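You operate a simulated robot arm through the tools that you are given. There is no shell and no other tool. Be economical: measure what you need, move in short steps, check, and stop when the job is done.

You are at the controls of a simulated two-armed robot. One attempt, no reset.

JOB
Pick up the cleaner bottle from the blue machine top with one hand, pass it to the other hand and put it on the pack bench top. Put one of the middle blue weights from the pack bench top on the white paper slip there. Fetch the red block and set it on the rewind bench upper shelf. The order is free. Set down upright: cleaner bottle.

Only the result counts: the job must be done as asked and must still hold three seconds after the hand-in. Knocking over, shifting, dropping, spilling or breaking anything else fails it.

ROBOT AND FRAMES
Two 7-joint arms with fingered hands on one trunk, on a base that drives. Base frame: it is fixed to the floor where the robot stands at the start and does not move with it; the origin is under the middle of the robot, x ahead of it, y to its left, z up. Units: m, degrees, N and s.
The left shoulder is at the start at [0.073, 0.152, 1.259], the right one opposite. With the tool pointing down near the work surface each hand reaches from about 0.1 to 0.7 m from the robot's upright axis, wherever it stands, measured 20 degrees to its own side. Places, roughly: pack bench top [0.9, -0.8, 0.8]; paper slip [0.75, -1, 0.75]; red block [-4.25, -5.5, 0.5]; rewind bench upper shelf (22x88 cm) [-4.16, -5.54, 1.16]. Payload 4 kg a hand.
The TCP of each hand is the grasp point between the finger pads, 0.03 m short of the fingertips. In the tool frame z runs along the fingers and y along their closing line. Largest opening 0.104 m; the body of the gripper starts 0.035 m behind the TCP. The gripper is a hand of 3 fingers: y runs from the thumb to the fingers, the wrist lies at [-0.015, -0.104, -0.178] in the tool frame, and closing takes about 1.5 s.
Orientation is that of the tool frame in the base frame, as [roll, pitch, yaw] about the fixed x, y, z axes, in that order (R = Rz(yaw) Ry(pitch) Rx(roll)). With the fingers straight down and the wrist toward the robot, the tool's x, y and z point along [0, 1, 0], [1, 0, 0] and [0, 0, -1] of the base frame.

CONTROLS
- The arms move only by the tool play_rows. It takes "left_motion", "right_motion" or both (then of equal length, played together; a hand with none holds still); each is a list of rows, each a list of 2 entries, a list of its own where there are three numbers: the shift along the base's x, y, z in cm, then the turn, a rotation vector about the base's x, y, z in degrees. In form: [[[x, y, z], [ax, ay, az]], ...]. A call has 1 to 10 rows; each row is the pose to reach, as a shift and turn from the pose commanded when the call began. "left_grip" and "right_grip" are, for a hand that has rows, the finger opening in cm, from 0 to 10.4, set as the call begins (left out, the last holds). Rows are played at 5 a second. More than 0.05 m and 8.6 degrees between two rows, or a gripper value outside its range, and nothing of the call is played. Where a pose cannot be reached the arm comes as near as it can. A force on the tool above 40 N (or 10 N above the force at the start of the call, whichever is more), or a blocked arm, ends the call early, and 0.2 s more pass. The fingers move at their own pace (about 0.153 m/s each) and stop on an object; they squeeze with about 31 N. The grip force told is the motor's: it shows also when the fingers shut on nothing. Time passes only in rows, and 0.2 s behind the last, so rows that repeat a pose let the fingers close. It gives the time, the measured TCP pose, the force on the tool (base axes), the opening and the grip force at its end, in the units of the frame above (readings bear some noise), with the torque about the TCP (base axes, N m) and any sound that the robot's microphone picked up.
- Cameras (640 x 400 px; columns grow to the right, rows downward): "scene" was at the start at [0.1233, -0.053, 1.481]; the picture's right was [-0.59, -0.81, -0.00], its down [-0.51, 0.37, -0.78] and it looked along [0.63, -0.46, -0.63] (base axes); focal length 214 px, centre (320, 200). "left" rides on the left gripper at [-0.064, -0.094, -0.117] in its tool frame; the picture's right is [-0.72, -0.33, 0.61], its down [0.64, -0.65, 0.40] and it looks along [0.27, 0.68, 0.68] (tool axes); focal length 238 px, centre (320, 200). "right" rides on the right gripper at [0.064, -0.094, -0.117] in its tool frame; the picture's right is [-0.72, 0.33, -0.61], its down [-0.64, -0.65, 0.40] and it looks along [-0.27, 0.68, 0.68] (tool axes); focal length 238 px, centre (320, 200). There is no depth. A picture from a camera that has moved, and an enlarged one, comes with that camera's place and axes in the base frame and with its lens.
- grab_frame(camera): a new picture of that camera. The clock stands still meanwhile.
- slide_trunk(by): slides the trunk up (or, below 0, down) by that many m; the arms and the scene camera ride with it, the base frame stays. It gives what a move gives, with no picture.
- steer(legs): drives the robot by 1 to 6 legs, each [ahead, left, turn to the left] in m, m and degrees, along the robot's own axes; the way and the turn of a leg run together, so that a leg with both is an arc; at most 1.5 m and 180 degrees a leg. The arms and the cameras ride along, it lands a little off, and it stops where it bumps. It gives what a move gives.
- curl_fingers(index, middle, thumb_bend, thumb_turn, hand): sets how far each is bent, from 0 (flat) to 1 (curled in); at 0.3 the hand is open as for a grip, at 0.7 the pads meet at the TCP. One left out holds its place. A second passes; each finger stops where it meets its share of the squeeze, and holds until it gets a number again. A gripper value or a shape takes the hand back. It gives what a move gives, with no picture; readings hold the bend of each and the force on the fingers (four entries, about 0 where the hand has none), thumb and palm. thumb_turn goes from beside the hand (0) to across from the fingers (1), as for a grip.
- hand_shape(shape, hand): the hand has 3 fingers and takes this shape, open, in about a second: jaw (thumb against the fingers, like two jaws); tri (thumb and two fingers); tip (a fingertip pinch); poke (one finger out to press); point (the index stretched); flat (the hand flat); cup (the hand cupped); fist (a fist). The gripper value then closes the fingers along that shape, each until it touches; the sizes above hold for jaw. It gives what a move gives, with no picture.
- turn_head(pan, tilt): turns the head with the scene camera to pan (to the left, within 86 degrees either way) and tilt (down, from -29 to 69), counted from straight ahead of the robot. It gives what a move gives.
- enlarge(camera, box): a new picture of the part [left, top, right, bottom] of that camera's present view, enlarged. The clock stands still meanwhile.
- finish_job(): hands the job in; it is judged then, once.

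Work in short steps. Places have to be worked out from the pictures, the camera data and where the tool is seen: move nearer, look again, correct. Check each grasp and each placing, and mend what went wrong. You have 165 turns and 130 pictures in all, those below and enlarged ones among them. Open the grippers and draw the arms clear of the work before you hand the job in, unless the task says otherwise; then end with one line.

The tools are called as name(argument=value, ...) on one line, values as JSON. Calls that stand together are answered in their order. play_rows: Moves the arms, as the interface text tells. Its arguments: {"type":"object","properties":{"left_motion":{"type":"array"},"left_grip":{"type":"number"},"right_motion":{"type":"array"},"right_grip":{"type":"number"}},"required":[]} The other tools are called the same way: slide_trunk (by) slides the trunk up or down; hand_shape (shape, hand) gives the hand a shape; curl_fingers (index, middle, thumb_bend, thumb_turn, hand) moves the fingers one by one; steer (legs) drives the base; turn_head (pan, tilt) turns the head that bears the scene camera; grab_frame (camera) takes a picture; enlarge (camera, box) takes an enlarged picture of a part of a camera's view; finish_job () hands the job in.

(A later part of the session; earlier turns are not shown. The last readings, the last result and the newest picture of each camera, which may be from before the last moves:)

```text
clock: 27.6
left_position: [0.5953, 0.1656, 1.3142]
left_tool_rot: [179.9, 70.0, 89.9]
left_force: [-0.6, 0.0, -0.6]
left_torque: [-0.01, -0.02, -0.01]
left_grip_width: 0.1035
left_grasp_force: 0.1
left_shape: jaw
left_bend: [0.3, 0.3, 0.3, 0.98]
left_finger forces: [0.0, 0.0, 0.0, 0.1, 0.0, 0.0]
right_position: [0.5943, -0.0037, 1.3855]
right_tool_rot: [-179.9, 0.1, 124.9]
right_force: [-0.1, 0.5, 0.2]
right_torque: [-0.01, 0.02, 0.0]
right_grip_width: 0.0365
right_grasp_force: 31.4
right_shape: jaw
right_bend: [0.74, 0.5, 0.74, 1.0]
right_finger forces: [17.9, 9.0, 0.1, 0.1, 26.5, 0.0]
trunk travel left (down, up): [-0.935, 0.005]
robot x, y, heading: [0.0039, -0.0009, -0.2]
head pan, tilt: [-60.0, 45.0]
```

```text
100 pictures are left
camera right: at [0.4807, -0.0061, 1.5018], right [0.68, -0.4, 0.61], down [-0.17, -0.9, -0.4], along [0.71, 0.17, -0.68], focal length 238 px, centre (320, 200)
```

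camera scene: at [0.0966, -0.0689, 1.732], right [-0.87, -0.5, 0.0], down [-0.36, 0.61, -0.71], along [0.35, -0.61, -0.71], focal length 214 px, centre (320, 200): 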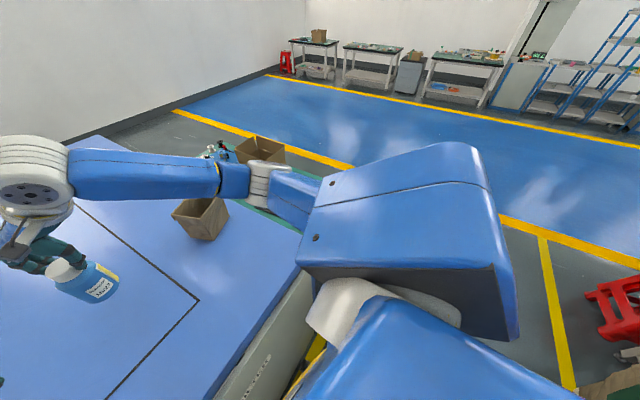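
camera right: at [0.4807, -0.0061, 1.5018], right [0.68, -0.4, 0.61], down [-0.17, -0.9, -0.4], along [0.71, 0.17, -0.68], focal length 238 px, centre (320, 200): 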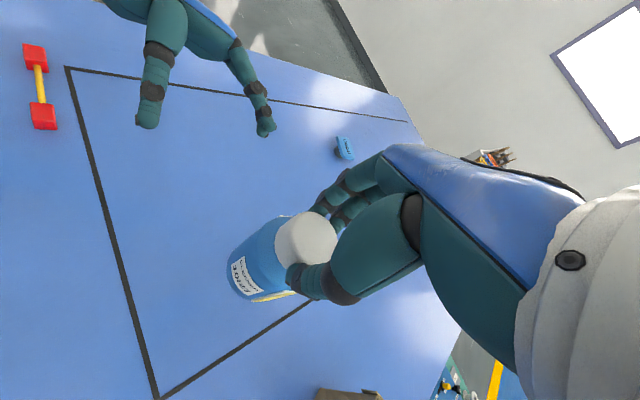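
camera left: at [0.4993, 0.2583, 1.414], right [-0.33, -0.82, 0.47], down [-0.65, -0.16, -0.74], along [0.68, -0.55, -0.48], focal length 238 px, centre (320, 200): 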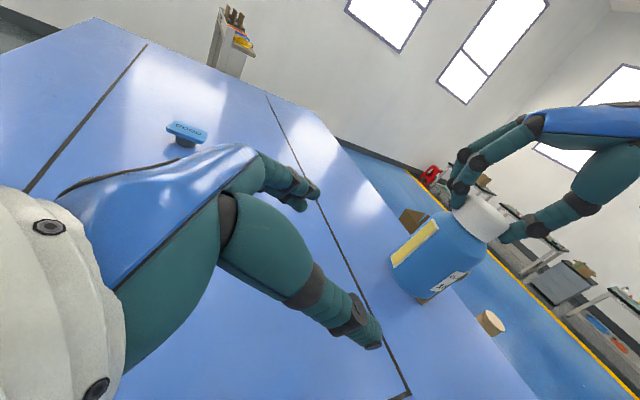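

One right-hand row was slightly too long; replay with smaller steps.

play_rows(left_motion=[[[0, 1, 3], [7, 0, 0]], [[-1, 2, 6], [14, 0, 0]], [[-3, 3, 9], [21, 0, 0]], [[-5, 4, 12], [28, 0, 0]], [[-7, 5, 14], [35, 0, 0]], [[-9, 6, 16], [42, 0, 0]], [[-11, 7, 17], [49, 0, 0]], [[-13, 8, 18], [56, 0, 0]], [[-15, 9, 18], [63, 0, 0]], [[-17, 10, 18], [70, 0, 0]]], right_motion=[[[0, 0, 3], [0, 0, 0]], [[0, -1, 6], [0, 0, 0]], [[-2, -4, 8.5], [0, 0, 0]], [[-4.5, -7, 11], [0, 0, -5]], [[-7.5, -10, 12], [0, 0, -10]], [[-10.5, -13, 12], [0, 0, -15]], [[-13.5, -16, 12], [0, 0, -20]], [[-16.5, -19, 12], [0, 0, -25]], [[-19.5, -22, 12], [0, 0, -30]], [[-22, -25, 12], [0, 0, -35]]])

turn_head(pan=-86, tilt=55)

grab_frame(camera="scene")

grab_frame(camera="right")

```text
clock: 29.8
left_position: [0.4183, 0.2629, 1.4985]
left_tool_rot: [179.7, -0.3, 90.1]
left_force: [-1.2, 0.3, 0.2]
left_torque: [-0.01, -0.04, -0.01]
left_grip_width: 0.1035
left_grasp_force: 0.0
left_shape: jaw
left_bend: [0.3, 0.3, 0.3, 0.98]
left_finger forces: [0.1, 0.0, 0.0, 0.1, 0.0, 0.1]
right_position: [0.3694, -0.2582, 1.5048]
right_tool_rot: [179.8, -0.3, 90.1]
right_force: [0.2, -1.2, -2.5]
right_torque: [-0.05, 0.02, 0.0]
right_grip_width: 0.0362
right_grasp_force: 30.6
right_shape: jaw
right_bend: [0.74, 0.51, 0.74, 1.0]
right_finger forces: [18.6, 11.4, 0.1, 0.1, 28.9, 0.1]
trunk travel left (down, up): [-0.935, 0.005]
robot x, y, heading: [0.0024, -0.0003, 0.1]
head pan, tilt: [-60.0, 45.0]
```

```text
clock: 30.7
left_position: [0.4216, 0.2638, 1.4986]
left_tool_rot: [179.8, 0.0, 90.0]
left_force: [-0.3, -0.2, 0.6]
left_torque: [-0.01, 0.0, 0.01]
left_grip_width: 0.1037
left_grasp_force: 0.0
left_shape: jaw
left_bend: [0.3, 0.3, 0.3, 0.98]
left_finger forces: [0.1, 0.0, 0.0, 0.0, 0.1, 0.1]
right_position: [0.371, -0.2561, 1.5063]
right_tool_rot: [179.4, -0.7, 90.2]
right_force: [-0.3, 0.3, -2.5]
right_torque: [-0.01, 0.0, -0.01]
right_grip_width: 0.0359
right_grasp_force: 31.0
right_shape: jaw
right_bend: [0.74, 0.51, 0.74, 1.0]
right_finger forces: [19.5, 10.2, 0.1, 0.0, 27.9, 0.0]
trunk travel left (down, up): [-0.935, 0.005]
robot x, y, heading: [-0.0054, -0.0013, 0.0]
head pan, tilt: [-85.9, 55.0]
```

```text
99 pictures are left
camera scene: at [0.0543, -0.0739, 1.7188], right [-1.0, -0.07, 0.0], down [-0.06, 0.82, -0.57], along [0.04, -0.57, -0.82], focal length 214 px, centre (320, 200)
```

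scene: 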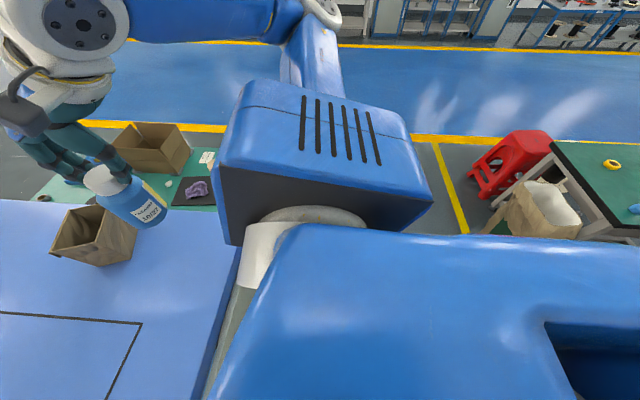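

```text
98 pictures are left
camera right: at [0.2758, -0.1948, 1.6224], right [0.32, -0.72, 0.61], down [-0.65, -0.64, -0.42], along [0.69, -0.26, -0.67], focal length 238 px, centre (320, 200)
```

right: 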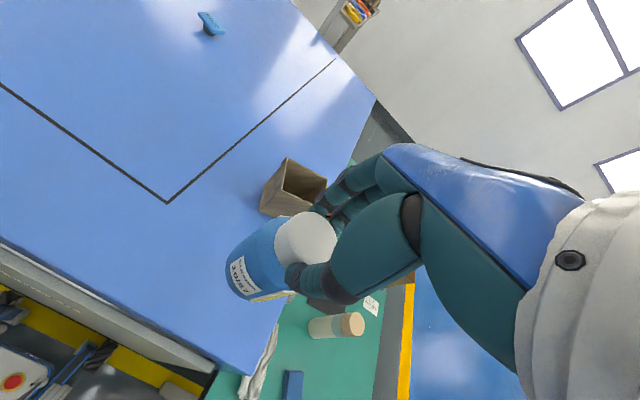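

Behind-right there is a table edge at x≈-1.45, so there's room. Back up 0.35 m, then slide right 1.65 m to get around the bench end.

steer(legs=[[-0.35, 0, 0], [0, -0.85, 0], [0, -0.8, 0]])

turn_head(pan=20, tilt=45)

grab_frame(camera="scene")

```text
clock: 34.6
left_position: [0.0799, 0.0639, 1.49]
left_tool_rot: [179.9, 2.0, 90.0]
left_force: [-0.2, 0.7, 0.8]
left_torque: [-0.02, 0.06, 0.03]
left_grip_width: 0.1037
left_grasp_force: 0.1
left_shape: jaw
left_bend: [0.3, 0.3, 0.3, 0.98]
left_finger forces: [0.1, 0.1, 0.0, 0.0, 0.0, 0.1]
right_position: [0.0217, -0.4614, 1.512]
right_tool_rot: [179.9, 2.2, 89.3]
right_force: [0.3, -1.1, -0.7]
right_torque: [0.01, -0.01, 0.02]
right_grip_width: 0.0358
right_grasp_force: 31.1
right_shape: jaw
right_bend: [0.74, 0.51, 0.74, 1.0]
right_finger forces: [19.5, 10.7, 0.0, 0.0, 27.1, 0.0]
trunk travel left (down, up): [-0.935, 0.005]
robot x, y, heading: [-0.348, -0.249, -0.1]
head pan, tilt: [-85.9, 55.0]
stopped in leg 2: the robot was blocked; the commanded pose is now the measured one
```

```text
clock: 36.5
left_position: [0.0792, 0.0305, 1.4964]
left_tool_rot: [179.7, 0.5, 89.7]
left_force: [-0.1, 0.4, -1.7]
left_torque: [0.02, 0.01, 0.03]
left_grip_width: 0.1041
left_grasp_force: 0.1
left_shape: jaw
left_bend: [0.3, 0.3, 0.3, 0.98]
left_finger forces: [0.0, 0.0, 0.0, 0.0, 0.2, 0.0]
right_position: [0.0209, -0.4945, 1.506]
right_tool_rot: [179.8, 0.5, 89.4]
right_force: [-1.2, -1.2, -1.5]
right_torque: [0.03, -0.01, 0.03]
right_grip_width: 0.0357
right_grasp_force: 31.4
right_shape: jaw
right_bend: [0.74, 0.51, 0.74, 1.0]
right_finger forces: [19.5, 10.4, 0.0, 0.0, 26.8, 0.1]
trunk travel left (down, up): [-0.935, 0.005]
robot x, y, heading: [-0.3447, -0.2467, -0.3]
head pan, tilt: [20.0, 45.0]
```

```text
97 pictures are left
camera scene: at [-0.218, -0.2304, 1.7326], right [0.34, -0.94, 0.0], down [-0.67, -0.23, -0.71], along [0.67, 0.24, -0.71], focal length 214 px, centre (320, 200)
```

scene: 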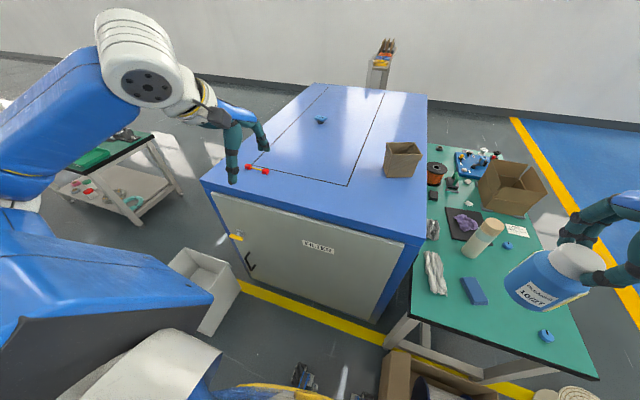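

Blocked, apparently by the cardboard box on the floor at the bench end. Look down at it.

turn_head(pan=-40, tilt=66)

grab_frame(camera="scene")

turn_head(pan=-80, tilt=60)

grab_frame(camera="scene")

```text
clock: 37.8
left_position: [0.083, 0.0472, 1.4922]
left_tool_rot: [179.8, 1.1, 89.9]
left_force: [0.3, -0.1, -0.1]
left_torque: [-0.03, 0.0, 0.01]
left_grip_width: 0.1038
left_grasp_force: 0.1
left_shape: jaw
left_bend: [0.3, 0.3, 0.3, 0.98]
left_finger forces: [0.1, 0.0, 0.0, 0.1, 0.0, 0.0]
right_position: [0.0276, -0.4771, 1.5074]
right_tool_rot: [-179.9, 1.2, 89.3]
right_force: [0.0, -0.5, -1.8]
right_torque: [0.03, -0.03, 0.02]
right_grip_width: 0.0355
right_grasp_force: 31.2
right_shape: jaw
right_bend: [0.74, 0.51, 0.74, 1.0]
right_finger forces: [19.6, 10.4, 0.1, 0.1, 26.7, 0.0]
trunk travel left (down, up): [-0.935, 0.005]
robot x, y, heading: [-0.3444, -0.2457, -0.3]
head pan, tilt: [-40.0, 66.0]
```

```text
96 pictures are left
camera scene: at [-0.2433, -0.263, 1.7063], right [-0.64, -0.76, 0.01], down [-0.7, 0.58, -0.41], along [0.31, -0.28, -0.91], focal length 214 px, centre (320, 200)
```

scene: 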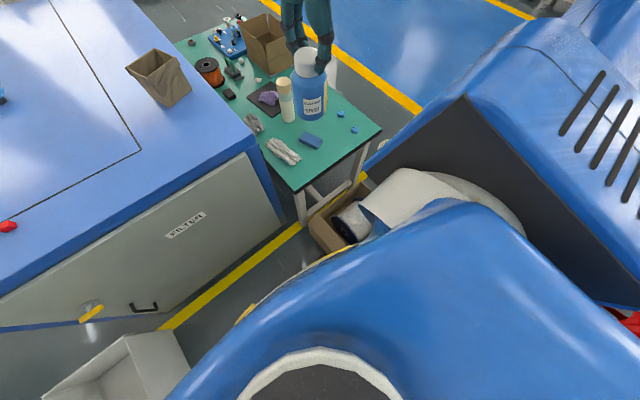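

```text
clock: 38.8
left_position: [0.0818, 0.0346, 1.494]
left_tool_rot: [179.6, 0.7, 89.7]
left_force: [0.9, -0.1, 0.0]
left_torque: [-0.03, 0.02, -0.01]
left_grip_width: 0.1037
left_grasp_force: 0.0
left_shape: jaw
left_bend: [0.3, 0.3, 0.3, 0.98]
left_finger forces: [0.0, 0.0, 0.0, 0.0, 0.0, 0.1]
right_position: [0.0278, -0.4873, 1.5051]
right_tool_rot: [-179.9, 0.7, 89.3]
right_force: [0.3, -0.2, -1.0]
right_torque: [-0.01, 0.04, 0.0]
right_grip_width: 0.0356
right_grasp_force: 30.8
right_shape: jaw
right_bend: [0.74, 0.51, 0.74, 1.0]
right_finger forces: [19.7, 10.3, 0.0, 0.0, 26.6, 0.1]
trunk travel left (down, up): [-0.935, 0.005]
robot x, y, heading: [-0.3439, -0.2458, -0.5]
head pan, tilt: [-80.0, 60.0]
```

```text
95 pictures are left
camera scene: at [-0.2775, -0.3041, 1.713], right [-0.99, -0.17, 0.0], down [-0.15, 0.85, -0.51], along [0.08, -0.5, -0.86], focal length 214 px, centre (320, 200)
```

scene: 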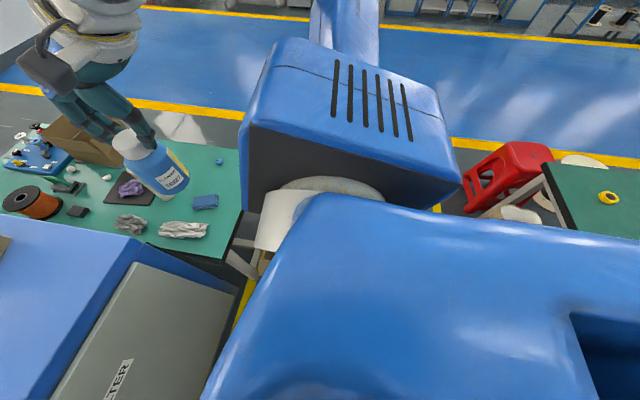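

Back away another 0.4 m (table edge is still ~0.4 m behind) and look again.

steer(legs=[[0, 0.05, 0], [-0.4, 0, 0]])

turn_head(pan=-35, tilt=45)

grab_frame(camera="scene")

grab_frame(camera="right")

```text
clock: 41.8
left_position: [-0.3054, 0.0674, 1.4964]
left_tool_rot: [179.9, -0.3, 90.1]
left_force: [0.3, 0.6, 0.2]
left_torque: [0.0, 0.02, 0.01]
left_grip_width: 0.1041
left_grasp_force: 0.0
left_shape: jaw
left_bend: [0.3, 0.3, 0.3, 0.98]
left_finger forces: [0.0, 0.0, 0.1, 0.0, 0.0, 0.1]
right_position: [-0.357, -0.4559, 1.5009]
right_tool_rot: [-179.6, -0.4, 89.5]
right_force: [0.6, 0.6, -2.7]
right_torque: [-0.01, 0.01, 0.03]
right_grip_width: 0.0356
right_grasp_force: 30.6
right_shape: jaw
right_bend: [0.74, 0.51, 0.74, 1.0]
right_finger forces: [19.6, 10.4, 0.0, 0.0, 26.5, 0.0]
trunk travel left (down, up): [-0.935, 0.005]
robot x, y, heading: [-0.7351, -0.2024, -0.2]
head pan, tilt: [-80.0, 60.0]
```

```text
clock: 42.9
left_position: [-0.3153, 0.0547, 1.5027]
left_tool_rot: [179.5, -0.9, 89.9]
left_force: [0.4, -0.2, 0.4]
left_torque: [0.01, 0.0, 0.01]
left_grip_width: 0.1036
left_grasp_force: 0.1
left_shape: jaw
left_bend: [0.3, 0.3, 0.3, 0.98]
left_finger forces: [0.0, 0.1, 0.0, 0.1, 0.0, 0.0]
right_position: [-0.3658, -0.4688, 1.5007]
right_tool_rot: [-179.9, -0.8, 89.4]
right_force: [0.8, -1.9, -2.3]
right_torque: [-0.02, 0.02, 0.01]
right_grip_width: 0.0357
right_grasp_force: 30.6
right_shape: jaw
right_bend: [0.74, 0.51, 0.74, 1.0]
right_finger forces: [20.0, 10.5, 0.0, 0.1, 26.7, 0.0]
trunk travel left (down, up): [-0.935, 0.005]
robot x, y, heading: [-0.7342, -0.2047, -0.1]
head pan, tilt: [-35.0, 45.0]
```

```text
94 pictures are left
camera scene: at [-0.6161, -0.2697, 1.7314], right [-0.57, -0.82, -0.01], down [-0.58, 0.41, -0.7], along [0.58, -0.4, -0.71], focal length 214 px, centre (320, 200)
```

scene: 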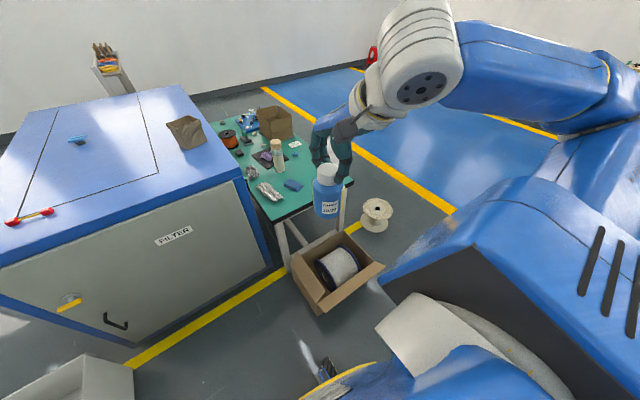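

```text
93 pictures are left
camera right: at [-0.4592, -0.4068, 1.6185], right [0.32, -0.73, 0.6], down [-0.66, -0.63, -0.41], along [0.68, -0.26, -0.68], focal length 238 px, centre (320, 200)
```

right: 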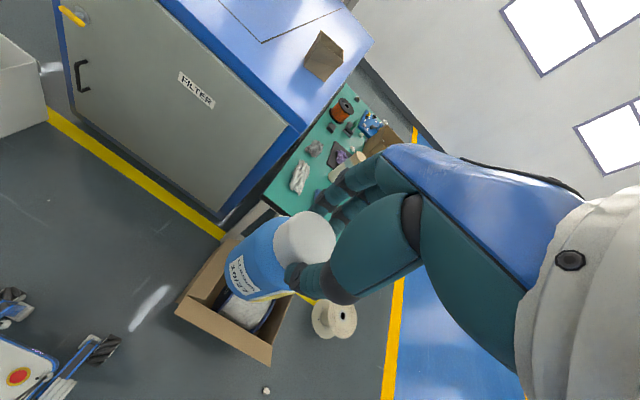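

The box spans x≈-0.2..0.2, y≈-0.55..-1.1, a spool sits near (0.22,-1.52), and a small white thing near (-0.35,-1.25). Slide right along x≈-0.78 to y≈-2.1.

steer(legs=[[-0.05, -0.95, 0], [0, -0.95, 0]])

turn_head(pan=15, tilt=45)

grab_frame(camera="scene")

```text
clock: 52.5
left_position: [-0.3727, -1.8335, 1.4982]
left_tool_rot: [179.6, 0.0, 88.5]
left_force: [-0.2, -0.8, 0.0]
left_torque: [0.04, 0.0, -0.03]
left_grip_width: 0.1037
left_grasp_force: 0.0
left_shape: jaw
left_bend: [0.3, 0.3, 0.3, 0.98]
left_finger forces: [0.0, 0.0, 0.0, 0.0, 0.0, 0.0]
right_position: [-0.4371, -2.3549, 1.5036]
right_tool_rot: [-180.0, 0.0, 88.1]
right_force: [-1.2, 0.1, -2.5]
right_torque: [0.01, -0.01, 0.0]
right_grip_width: 0.0357
right_grasp_force: 30.4
right_shape: jaw
right_bend: [0.74, 0.51, 0.74, 1.0]
right_finger forces: [19.9, 10.1, 0.0, 0.0, 26.4, 0.0]
trunk travel left (down, up): [-0.935, 0.005]
robot x, y, heading: [-0.8037, -2.0935, -1.5]
head pan, tilt: [-35.0, 45.0]
```

```text
clock: 53.6
left_position: [-0.3738, -1.8344, 1.4983]
left_tool_rot: [179.5, 0.0, 88.5]
left_force: [0.3, -0.4, 0.4]
left_torque: [0.02, 0.02, -0.03]
left_grip_width: 0.1042
left_grasp_force: 0.0
left_shape: jaw
left_bend: [0.3, 0.3, 0.3, 0.98]
left_finger forces: [0.0, 0.0, 0.1, 0.1, 0.0, 0.0]
right_position: [-0.4383, -2.3543, 1.5044]
right_tool_rot: [-179.8, -0.1, 88.0]
right_force: [0.1, -0.2, -1.8]
right_torque: [-0.04, 0.03, 0.04]
right_grip_width: 0.0357
right_grasp_force: 31.2
right_shape: jaw
right_bend: [0.74, 0.51, 0.74, 1.0]
right_finger forces: [20.0, 10.2, 0.1, 0.0, 26.6, 0.0]
trunk travel left (down, up): [-0.935, 0.005]
robot x, y, heading: [-0.8035, -2.0994, -1.4]
head pan, tilt: [15.0, 45.0]
```

```text
92 pictures are left
camera scene: at [-0.669, -2.0795, 1.732], right [0.23, -0.97, 0.0], down [-0.69, -0.17, -0.71], along [0.69, 0.17, -0.71], focal length 214 px, centre (320, 200)
```

scene: 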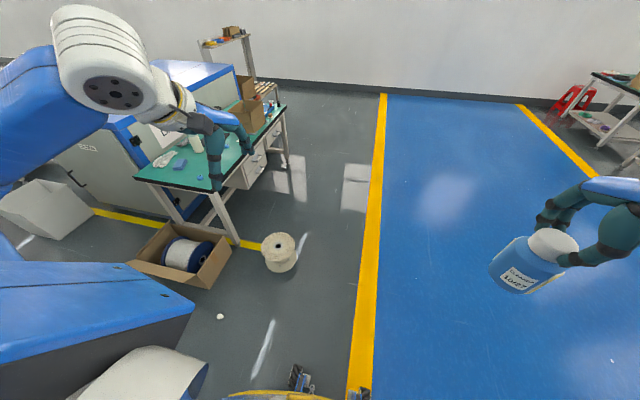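

Path forward along y≈-2.1 is clear. Drive ahead 1.55 m, then turn left 90°.

steer(legs=[[0.8, 0.02, 0], [0.75, 0.02, 1.4], [0, 0, 90]])

turn_head(pan=0, tilt=45)

grab_frame(camera="scene")

```text
clock: 65.4
left_position: [0.4566, -1.651, 1.4996]
left_tool_rot: [179.6, 0.0, -179.1]
left_force: [1.0, 0.0, -0.8]
left_torque: [0.04, 0.0, -0.01]
left_grip_width: 0.1038
left_grasp_force: 0.0
left_shape: jaw
left_bend: [0.3, 0.3, 0.3, 0.98]
left_finger forces: [0.0, 0.1, 0.0, 0.1, 0.0, 0.1]
right_position: [0.9792, -1.6923, 1.5046]
right_tool_rot: [-179.9, -0.1, -179.5]
right_force: [-0.5, -0.5, -1.7]
right_torque: [-0.01, 0.0, 0.0]
right_grip_width: 0.0354
right_grasp_force: 31.0
right_shape: jaw
right_bend: [0.74, 0.51, 0.74, 1.0]
right_finger forces: [19.7, 10.2, 0.1, 0.1, 26.1, 0.1]
trunk travel left (down, up): [-0.935, 0.005]
robot x, y, heading: [0.7372, -2.069, 91.3]
head pan, tilt: [15.0, 45.0]
```

```text
clock: 66.1
left_position: [0.4561, -1.6513, 1.4998]
left_tool_rot: [179.5, 0.0, -179.0]
left_force: [0.6, -0.1, -0.1]
left_torque: [-0.01, 0.04, -0.01]
left_grip_width: 0.1037
left_grasp_force: 0.2
left_shape: jaw
left_bend: [0.3, 0.3, 0.3, 0.98]
left_finger forces: [0.0, 0.1, 0.1, 0.1, 0.1, 0.1]
right_position: [0.979, -1.6936, 1.5055]
right_tool_rot: [-179.8, 0.0, -179.5]
right_force: [0.3, -0.1, -2.4]
right_torque: [0.01, -0.01, 0.06]
right_grip_width: 0.0356
right_grasp_force: 31.1
right_shape: jaw
right_bend: [0.74, 0.51, 0.74, 1.0]
right_finger forces: [19.8, 10.2, 0.1, 0.0, 26.2, 0.0]
trunk travel left (down, up): [-0.935, 0.005]
robot x, y, heading: [0.7363, -2.069, 90.9]
head pan, tilt: [0.0, 45.0]
```

```text
91 pictures are left
camera scene: at [0.7357, -1.9322, 1.732], right [1.0, 0.02, 0.0], down [0.01, -0.71, -0.71], along [-0.01, 0.71, -0.71], focal length 214 px, centre (320, 200)
```

scene: 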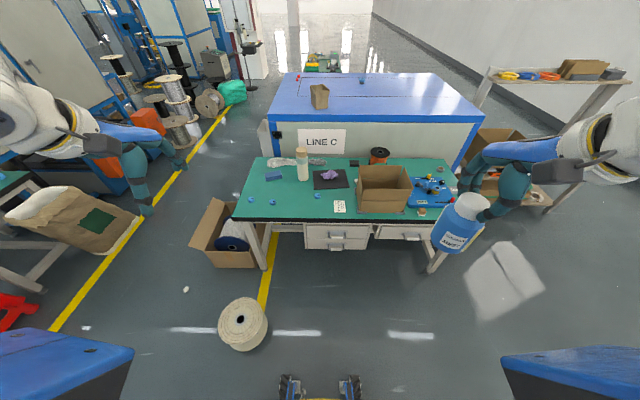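

Clear view: bench front edge y≈-1.11, slip ≈(0.85,-1.01), weights near x 0.27, 0.42, 0.71. Drive 0.5 m closer.

steer(legs=[[0.5, 0, -1]])

turn_head(pan=0, tilt=60)

grab_frame(camera="scene")

enlarge(camera="scene", box=[180, 60, 420, 210])

```text
clock: 69.1
left_position: [0.4601, -1.1536, 1.501]
left_tool_rot: [179.4, -0.1, 179.6]
left_force: [0.2, -0.3, -0.5]
left_torque: [0.01, -0.05, 0.02]
left_grip_width: 0.1038
left_grasp_force: 0.0
left_shape: jaw
left_bend: [0.3, 0.3, 0.3, 0.98]
left_finger forces: [0.0, 0.1, 0.1, 0.0, 0.0, 0.0]
right_position: [0.9822, -1.2081, 1.5055]
right_tool_rot: [180.0, -0.2, 179.3]
right_force: [0.4, 0.4, -3.6]
right_torque: [-0.03, 0.02, -0.02]
right_grip_width: 0.0355
right_grasp_force: 32.0
right_shape: jaw
right_bend: [0.74, 0.51, 0.74, 1.0]
right_finger forces: [19.8, 10.1, 0.0, 0.0, 26.2, 0.0]
trunk travel left (down, up): [-0.935, 0.005]
robot x, y, heading: [0.7352, -1.5686, 89.8]
head pan, tilt: [0.0, 45.0]
```

```text
clock: 69.8
left_position: [0.4622, -1.1512, 1.5007]
left_tool_rot: [179.3, -0.1, 179.7]
left_force: [-0.5, -0.2, -0.5]
left_torque: [-0.01, 0.0, 0.01]
left_grip_width: 0.1042
left_grasp_force: 0.0
left_shape: jaw
left_bend: [0.3, 0.3, 0.3, 0.98]
left_finger forces: [0.0, 0.1, 0.0, 0.1, 0.1, 0.0]
right_position: [0.983, -1.2069, 1.5058]
right_tool_rot: [-180.0, -0.1, 179.3]
right_force: [0.5, -0.4, -1.8]
right_torque: [0.03, 0.01, 0.02]
right_grip_width: 0.0353
right_grasp_force: 31.0
right_shape: jaw
right_bend: [0.74, 0.51, 0.74, 1.0]
right_finger forces: [19.8, 10.2, 0.0, 0.0, 26.2, 0.1]
trunk travel left (down, up): [-0.935, 0.005]
robot x, y, heading: [0.7334, -1.5709, 90.0]
head pan, tilt: [0.0, 60.0]
```

```text
90 pictures are left
camera scene: at [0.7347, -1.4525, 1.7128], right [1.0, 0.0, 0.0], down [0.0, -0.87, -0.5], along [0.0, 0.5, -0.87], focal length 214 px, centre (320, 200)
```

scene: 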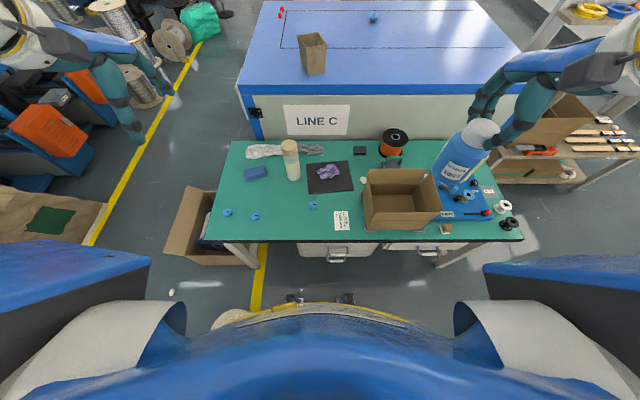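

```text
2.67 times, centred on (300, 135) of scene
camera zoom: at [0.7347, -1.4525, 1.7128], right [1.0, 0.0, 0.0], down [0.0, -0.87, -0.5], along [0.0, 0.5, -0.87], focal length 572 px, centre (373, 373)
```

zoom: 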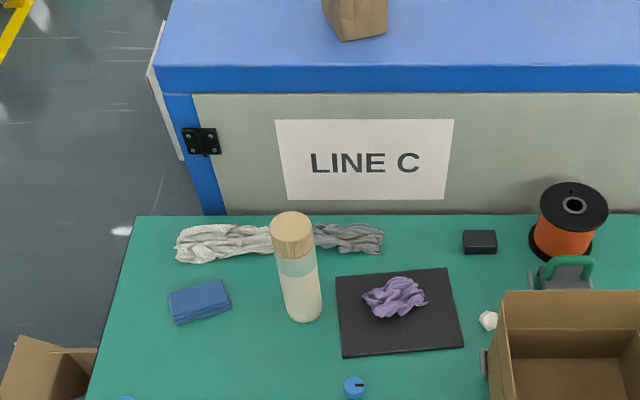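

Enlarge the weights and slip area.

enlarge(camera="scene", box=[210, 185, 370, 245])

enlarge(camera="scene", box=[410, 140, 540, 250])

```text
4.00 times, centred on (290, 215) of scene
camera zoom: at [0.7347, -1.4525, 1.7128], right [1.0, 0.0, 0.0], down [0.0, -0.87, -0.5], along [0.0, 0.5, -0.87], focal length 858 px, centre (440, 140)
```

zoom: 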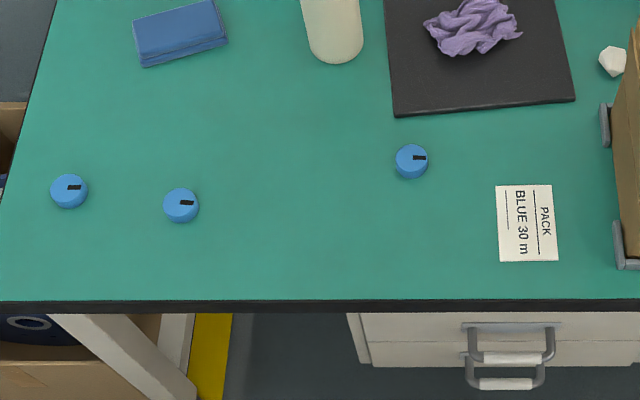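

```text
3.64 times, centred on (475, 195) of scene
camera zoom: at [0.7347, -1.4525, 1.7128], right [1.0, 0.0, 0.0], down [0.0, -0.87, -0.5], along [0.0, 0.5, -0.87], focal length 780 px, centre (-244, 218)
```

zoom: 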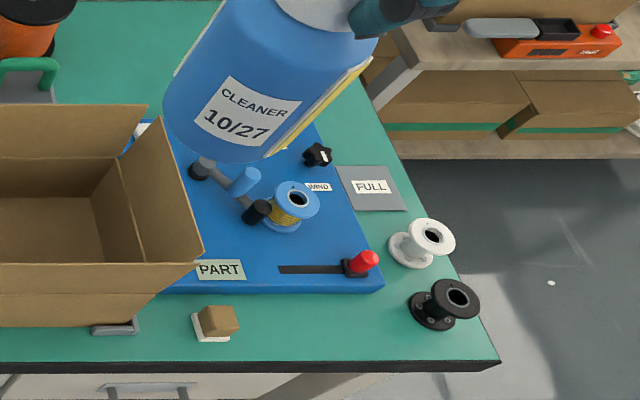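

Three similar weights are visible; look closer with the left wrist camera to compare sizes.

grab_frame(camera="left")

grab_frame(camera="right")

```text
86 pictures are left
camera left: at [0.5241, -1.2465, 1.6156], right [0.72, -0.32, -0.62], down [-0.64, -0.65, -0.41], along [-0.27, 0.69, -0.67], focal length 238 px, centre (320, 200)
```

left: 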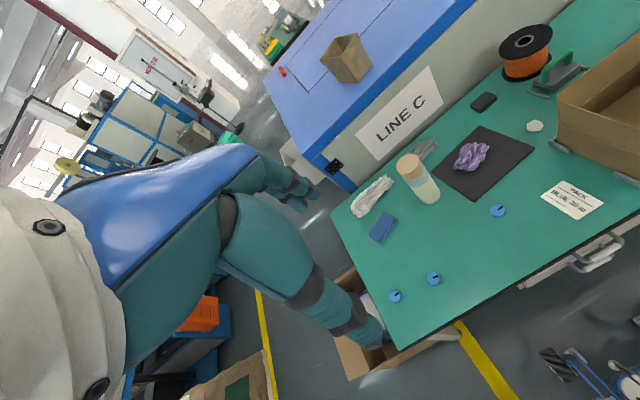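

```text
85 pictures are left
camera right: at [0.9184, -1.3, 1.6214], right [0.72, 0.32, 0.61], down [0.63, -0.66, -0.41], along [0.28, 0.68, -0.68], focal length 238 px, centre (320, 200)
```

right: 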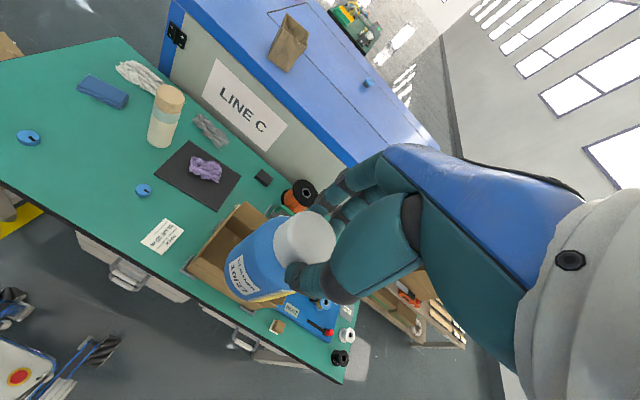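

enlarge(camera="left", box=[375, 195, 535, 315])

enlarge(camera="scene", box=[215, 190, 275, 228])

enlarge(camera="scene", box=[290, 185, 350, 223])

```text
3.33 times, centred on (455, 255) of left
camera zoom: at [0.5241, -1.2465, 1.6156], right [0.72, -0.32, -0.62], down [-0.64, -0.65, -0.41], along [-0.27, 0.69, -0.67], focal length 794 px, centre (-130, 17)
```

zoom: 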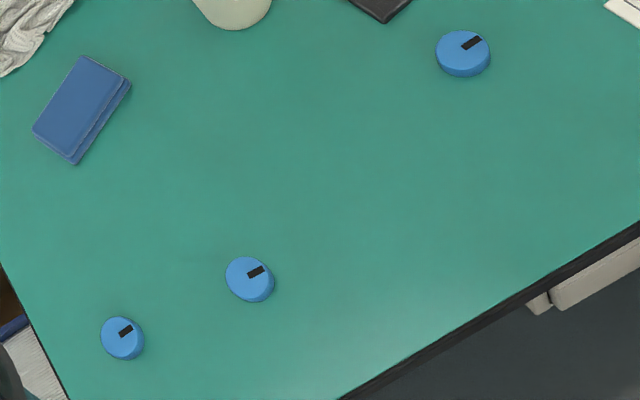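

```text
10.53 times, centred on (245, 209) of scene
camera zoom: at [0.7347, -1.4525, 1.7128], right [1.0, 0.0, 0.0], down [0.0, -0.87, -0.5], along [0.0, 0.5, -0.87], focal length 2258 px, centre (1110, 105)
```

zoom: 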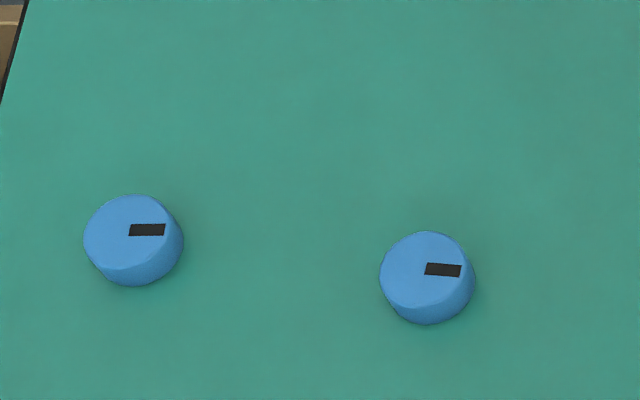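

```text
10.53 times, centred on (320, 204) of scene
camera zoom: at [0.7347, -1.4525, 1.7128], right [1.0, 0.0, 0.0], down [0.0, -0.87, -0.5], along [0.0, 0.5, -0.87], focal length 2258 px, centre (320, 158)
```

zoom: 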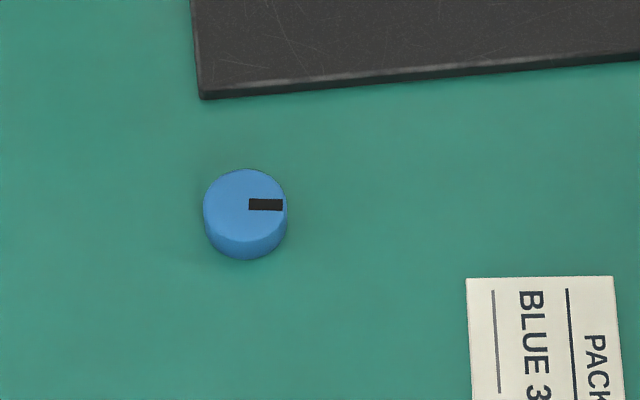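

The three weights look identical; I'll take the positional middle one (0.419,-0.998), which fits any reading. First lower the trunk, then bring the bottle over free bench space at about (0.55,-0.93).

slide_trunk(by=-0.26)

play_rows(right_motion=[[[-4.5, 1, 0], [0, 0, 0]], [[-9, 3, 0], [0, 0, 0]], [[-13, 6, 0], [0, 0, 0]], [[-17, 9, 0], [0, 0, 0]], [[-21, 12, 0], [0, 0, 0]], [[-25, 15, 0], [0, 0, 0]], [[-29, 18, 0], [0, 0, 0]], [[-33, 21, 0], [0, 0, 0]], [[-37, 24, 0], [0, 0, 0]], [[-41, 26.5, 0], [0, 0, 0]]])

grab_frame(camera="scene")

grab_frame(camera="right")

```text
clock: 72.5
left_position: [0.4606, -1.1506, 1.239]
left_tool_rot: [179.5, -0.1, 179.7]
left_force: [-0.5, 0.3, 0.1]
left_torque: [-0.01, 0.0, -0.02]
left_grip_width: 0.1036
left_grasp_force: 0.2
left_shape: jaw
left_bend: [0.3, 0.3, 0.3, 0.98]
left_finger forces: [0.0, 0.0, 0.0, 0.0, 0.0, 0.0]
right_position: [0.9833, -1.2038, 1.2447]
right_tool_rot: [-179.9, -0.1, 179.2]
right_force: [-0.5, 0.0, -1.7]
right_torque: [-0.01, 0.02, 0.01]
right_grip_width: 0.0354
right_grasp_force: 30.9
right_shape: jaw
right_bend: [0.74, 0.51, 0.74, 1.0]
right_finger forces: [19.8, 10.3, 0.1, 0.0, 26.2, 0.0]
trunk travel left (down, up): [-0.675, 0.265]
robot x, y, heading: [0.7335, -1.571, 89.8]
head pan, tilt: [0.0, 60.0]
```

```text
clock: 74.7
left_position: [0.4617, -1.1485, 1.2387]
left_tool_rot: [179.4, -0.1, 179.7]
left_force: [-0.4, 0.4, 0.5]
left_torque: [0.01, 0.0, 0.0]
left_grip_width: 0.1035
left_grasp_force: 0.0
left_shape: jaw
left_bend: [0.3, 0.3, 0.3, 0.98]
left_finger forces: [0.1, 0.0, 0.0, 0.0, 0.1, 0.0]
right_position: [0.8269, -1.105, 1.2461]
right_tool_rot: [-179.9, -0.1, 179.2]
right_force: [0.2, -0.5, -2.3]
right_torque: [-0.02, -0.03, 0.01]
right_grip_width: 0.0351
right_grasp_force: 30.8
right_shape: jaw
right_bend: [0.74, 0.52, 0.74, 1.0]
right_finger forces: [20.5, 11.4, 0.0, 0.0, 27.2, 0.1]
right hand out of reach, approached as far as the arm can: row 4, 5, 6, 7, 8, 9, 10
trunk travel left (down, up): [-0.675, 0.265]
robot x, y, heading: [0.7355, -1.5716, 89.8]
head pan, tilt: [0.0, 60.0]
```

```text
81 pictures are left
camera scene: at [0.7346, -1.4495, 1.4525], right [1.0, 0.0, 0.0], down [0.0, -0.87, -0.5], along [0.0, 0.5, -0.87], focal length 214 px, centre (320, 200)
```

scene: 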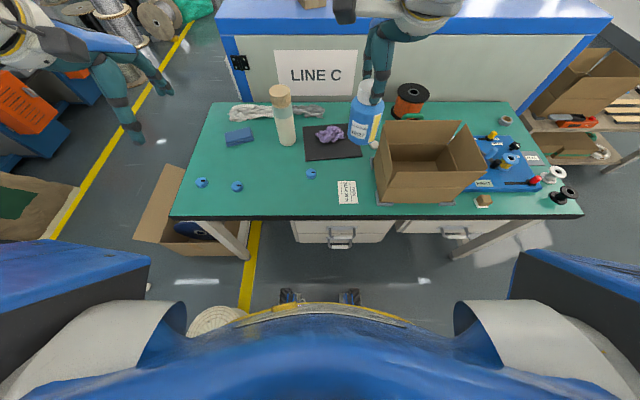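

```text
80 pictures are left
camera right: at [0.7618, -1.1981, 1.363], right [0.72, 0.32, 0.61], down [0.63, -0.66, -0.4], along [0.28, 0.68, -0.68], focal length 238 px, centre (320, 200)
```

right: 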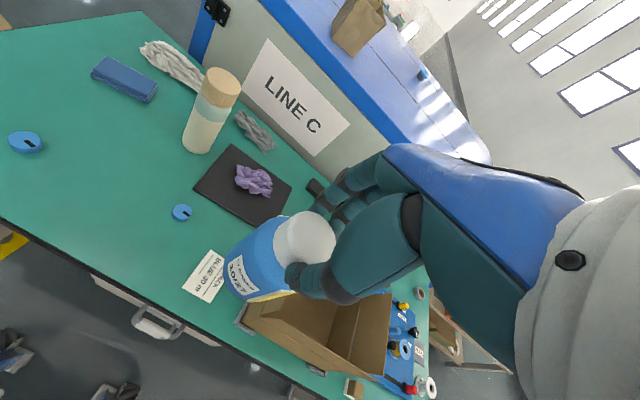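

The straight-yaw pose is out of reach across the midline. Lower the hand while yawing +35° and see where it goes.

play_rows(right_motion=[[[0, 0, -3], [0, 0, 7]], [[0, 0, -6], [0, 0, 14]], [[0, 0, -9], [0, 0, 21]], [[0, 0, -12], [0, 0, 28]], [[0, 0, -15], [0, 0, 35]], [[0, 0, -18], [0, 0, 35]]])

```text
clock: 76.1
left_position: [0.461, -1.1502, 1.2396]
left_tool_rot: [179.4, -0.1, 179.7]
left_force: [-0.1, -0.1, 0.4]
left_torque: [0.0, -0.01, 0.02]
left_grip_width: 0.1041
left_grasp_force: 0.0
left_shape: jaw
left_bend: [0.3, 0.3, 0.3, 0.98]
left_finger forces: [0.0, 0.0, 0.0, 0.1, 0.0, 0.0]
right_position: [0.8322, -1.1086, 1.0707]
right_tool_rot: [-180.0, -0.2, -145.7]
right_force: [0.4, 0.8, -2.6]
right_torque: [-0.01, 0.01, 0.0]
right_grip_width: 0.0352
right_grasp_force: 31.0
right_shape: jaw
right_bend: [0.74, 0.52, 0.74, 1.0]
right_finger forces: [20.3, 10.8, 0.0, 0.0, 26.4, 0.1]
right hand out of reach, approached as far as the arm can: row 6
trunk travel left (down, up): [-0.675, 0.265]
robot x, y, heading: [0.7357, -1.5699, 89.9]
head pan, tilt: [0.0, 60.0]
```

play_rows(right_motion=[[[-3, 2, 0], [0, 0, 0]], [[-6, 4, 0], [0, 0, 0]], [[-9, 6, 0], [0, 0, 0]]])

```text
clock: 76.9
left_position: [0.4595, -1.1508, 1.2385]
left_tool_rot: [179.5, 0.0, 179.6]
left_force: [0.1, 0.5, 0.0]
left_torque: [-0.01, 0.02, 0.02]
left_grip_width: 0.1036
left_grasp_force: 0.1
left_shape: jaw
left_bend: [0.3, 0.3, 0.3, 0.98]
left_finger forces: [0.0, 0.0, 0.0, 0.0, 0.0, 0.0]
right_position: [0.8201, -1.0937, 1.1008]
right_tool_rot: [-179.9, -0.1, -145.8]
right_force: [-0.5, 1.0, -2.1]
right_torque: [0.03, -0.02, -0.04]
right_grip_width: 0.0352
right_grasp_force: 30.8
right_shape: jaw
right_bend: [0.74, 0.52, 0.74, 1.0]
right_finger forces: [20.3, 10.6, 0.0, 0.1, 26.3, 0.0]
right hand out of reach, approached as far as the arm can: row 1, 2, 3
trunk travel left (down, up): [-0.675, 0.265]
robot x, y, heading: [0.7351, -1.5673, 89.9]
head pan, tilt: [0.0, 60.0]
```

Look at the right arm's posture to understand the limit.

turn_head(pan=-40, tilt=20)

grab_frame(camera="scene")

```text
clock: 78.0
left_position: [0.4607, -1.1499, 1.2388]
left_tool_rot: [179.5, 0.0, 179.8]
left_force: [-0.2, 0.4, 0.3]
left_torque: [-0.02, -0.02, 0.03]
left_grip_width: 0.1038
left_grasp_force: 0.0
left_shape: jaw
left_bend: [0.3, 0.3, 0.3, 0.98]
left_finger forces: [0.0, 0.0, 0.1, 0.0, 0.1, 0.0]
right_position: [0.8208, -1.0938, 1.1027]
right_tool_rot: [-179.9, -0.1, -145.9]
right_force: [-0.6, 1.0, -2.4]
right_torque: [0.01, -0.01, 0.01]
right_grip_width: 0.0351
right_grasp_force: 31.2
right_shape: jaw
right_bend: [0.74, 0.52, 0.74, 1.0]
right_finger forces: [20.2, 10.6, 0.0, 0.1, 26.4, 0.1]
trunk travel left (down, up): [-0.675, 0.265]
robot x, y, heading: [0.7316, -1.5698, 89.7]
head pan, tilt: [-40.0, 20.0]
```

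```text
79 pictures are left
camera scene: at [0.7933, -1.4453, 1.5106], right [0.76, -0.64, 0.0], down [-0.22, -0.26, -0.94], along [0.61, 0.72, -0.34], focal length 214 px, centre (320, 200)
```

scene: 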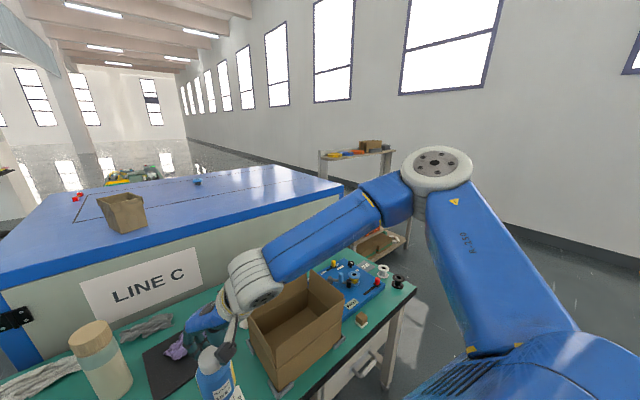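

The elbow-out posture limits crossing the midline. Instead I'll turn the base 38° left so that free bench space lies on the right arm's natural side.

steer(legs=[[0, 0, 38]])

turn_head(pan=-25, tilt=50)

grab_frame(camera="scene")

grab_frame(camera="right")

```text
clock: 80.2
left_position: [0.259, -1.4093, 1.24]
left_tool_rot: [179.5, -0.1, -141.9]
left_force: [-0.5, 0.0, -0.2]
left_torque: [0.01, 0.02, 0.01]
left_grip_width: 0.1037
left_grasp_force: 0.0
left_shape: jaw
left_bend: [0.3, 0.3, 0.3, 0.98]
left_finger forces: [0.1, 0.0, 0.0, 0.0, 0.0, 0.0]
right_position: [0.5071, -1.1413, 1.1006]
right_tool_rot: [180.0, -0.3, -107.4]
right_force: [0.1, 0.0, -2.4]
right_torque: [0.02, -0.01, 0.01]
right_grip_width: 0.0352
right_grasp_force: 31.0
right_shape: jaw
right_bend: [0.74, 0.52, 0.74, 1.0]
right_finger forces: [20.2, 10.4, 0.1, 0.0, 26.1, 0.0]
trunk travel left (down, up): [-0.675, 0.265]
robot x, y, heading: [0.7359, -1.5725, 128.0]
head pan, tilt: [-40.0, 20.0]
```

```text
clock: 81.1
left_position: [0.2601, -1.4108, 1.2396]
left_tool_rot: [179.5, 0.0, -141.9]
left_force: [0.1, 0.1, 0.2]
left_torque: [-0.01, 0.0, 0.01]
left_grip_width: 0.1038
left_grasp_force: 0.0
left_shape: jaw
left_bend: [0.3, 0.3, 0.3, 0.98]
left_finger forces: [0.1, 0.1, 0.0, 0.1, 0.0, 0.0]
right_position: [0.5072, -1.1444, 1.103]
right_tool_rot: [180.0, -0.2, -107.5]
right_force: [-1.2, -0.6, -1.8]
right_torque: [0.0, -0.05, 0.01]
right_grip_width: 0.0351
right_grasp_force: 31.2
right_shape: jaw
right_bend: [0.74, 0.52, 0.74, 1.0]
right_finger forces: [20.2, 10.4, 0.0, 0.0, 26.1, 0.0]
trunk travel left (down, up): [-0.675, 0.265]
robot x, y, heading: [0.7353, -1.5698, 128.4]
head pan, tilt: [-25.0, 50.0]
```

```text
78 pictures are left
camera scene: at [0.6831, -1.4537, 1.4652], right [0.97, 0.23, 0.0], down [0.18, -0.75, -0.64], along [-0.15, 0.63, -0.77], focal length 214 px, centre (320, 200)
```

scene: 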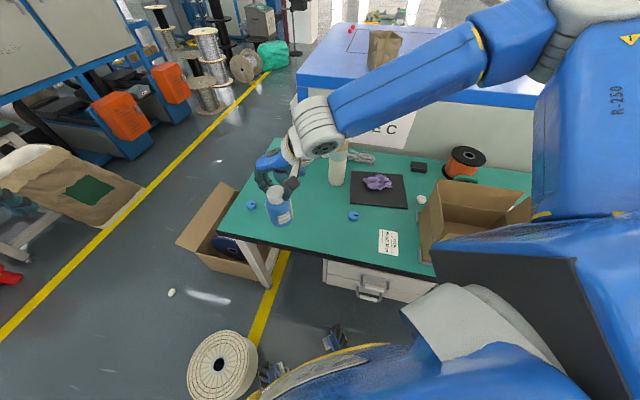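

```text
77 pictures are left
camera right: at [0.5786, -1.2339, 1.2188], right [-0.1, 0.78, 0.61], down [0.81, 0.42, -0.4], along [-0.57, 0.46, -0.68], focal length 238 px, centre (320, 200)
```

right: 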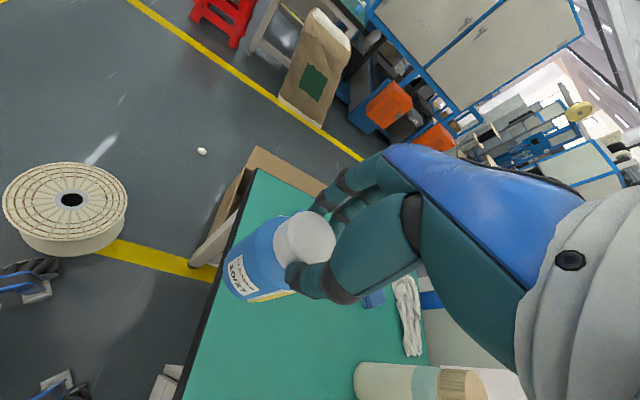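

Move toward (0.555,-0.97), undoing some of the yaw.

play_rows(right_motion=[[[1, 3, 0], [0, 0, -5]], [[2, 6, 0], [0, 0, -10]], [[3, 9, 0], [0, 0, -15]], [[4, 12, 0], [0, 0, -20]], [[4.5, 15, 0], [0, 0, -25]], [[4.8, 17.4, 0], [0, 0, -30]]])

play_rows(right_motion=[[[0, 0, -4], [0, 0, 0]], [[0, 0, -8], [0, 0, 0]], [[0, 0, -12], [0, 0, 0]], [[0, 0, -16], [0, 0, 0]], [[0, 0, -19], [0, 0, 0]]])

grab_frame(camera="scene")

grab_frame(camera="right")

```text
clock: 82.5
left_position: [0.2593, -1.4104, 1.2388]
left_tool_rot: [179.4, 0.0, -141.9]
left_force: [0.1, -0.3, 0.0]
left_torque: [-0.01, 0.02, 0.0]
left_grip_width: 0.1039
left_grasp_force: 0.0
left_shape: jaw
left_bend: [0.3, 0.3, 0.3, 0.98]
left_finger forces: [0.0, 0.1, 0.0, 0.1, 0.1, 0.0]
right_position: [0.5543, -0.9679, 1.1025]
right_tool_rot: [-179.9, -0.1, -137.5]
right_force: [-0.4, 0.3, -3.3]
right_torque: [0.01, -0.03, -0.01]
right_grip_width: 0.0353
right_grasp_force: 31.4
right_shape: jaw
right_bend: [0.74, 0.52, 0.74, 1.0]
right_finger forces: [20.2, 10.8, 0.0, 0.0, 26.1, 0.0]
trunk travel left (down, up): [-0.675, 0.265]
robot x, y, heading: [0.731, -1.5744, 128.3]
head pan, tilt: [-25.0, 50.0]
```

```text
clock: 83.7
left_position: [0.2598, -1.4099, 1.2397]
left_tool_rot: [179.3, -0.1, -141.8]
left_force: [-0.5, 0.7, -0.6]
left_torque: [0.0, 0.0, -0.01]
left_grip_width: 0.1041
left_grasp_force: 0.0
left_shape: jaw
left_bend: [0.3, 0.3, 0.3, 0.98]
left_finger forces: [0.0, 0.1, 0.0, 0.0, 0.0, 0.0]
right_position: [0.6145, -0.9847, 0.985]
right_tool_rot: [-180.0, -0.1, -137.5]
right_force: [-0.7, -0.9, -2.0]
right_torque: [0.01, -0.03, -0.01]
right_grip_width: 0.0351
right_grasp_force: 31.0
right_shape: jaw
right_bend: [0.74, 0.52, 0.74, 1.0]
right_finger forces: [20.2, 10.7, 0.0, 0.1, 26.1, 0.0]
right hand out of reach, approached as far as the arm can: row 2, 3, 4, 5
trunk travel left (down, up): [-0.675, 0.265]
robot x, y, heading: [0.733, -1.5698, 127.9]
head pan, tilt: [-25.0, 50.0]
```

```text
76 pictures are left
camera scene: at [0.6835, -1.4526, 1.465], right [0.97, 0.23, 0.0], down [0.18, -0.75, -0.64], along [-0.15, 0.62, -0.77], focal length 214 px, centre (320, 200)
```

scene: 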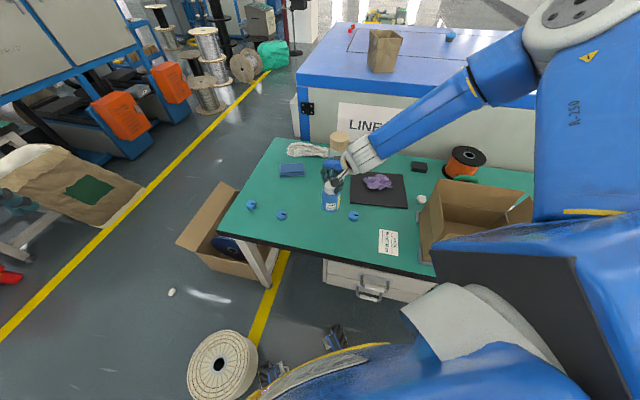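

```text
75 pictures are left
camera right: at [0.6326, -1.0974, 1.1023], right [0.31, 0.73, 0.61], down [0.91, -0.05, -0.41], along [-0.27, 0.68, -0.68], focal length 238 px, centre (320, 200)
```

right: 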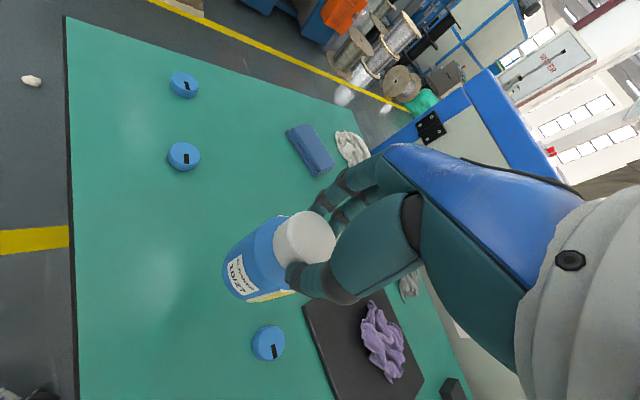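

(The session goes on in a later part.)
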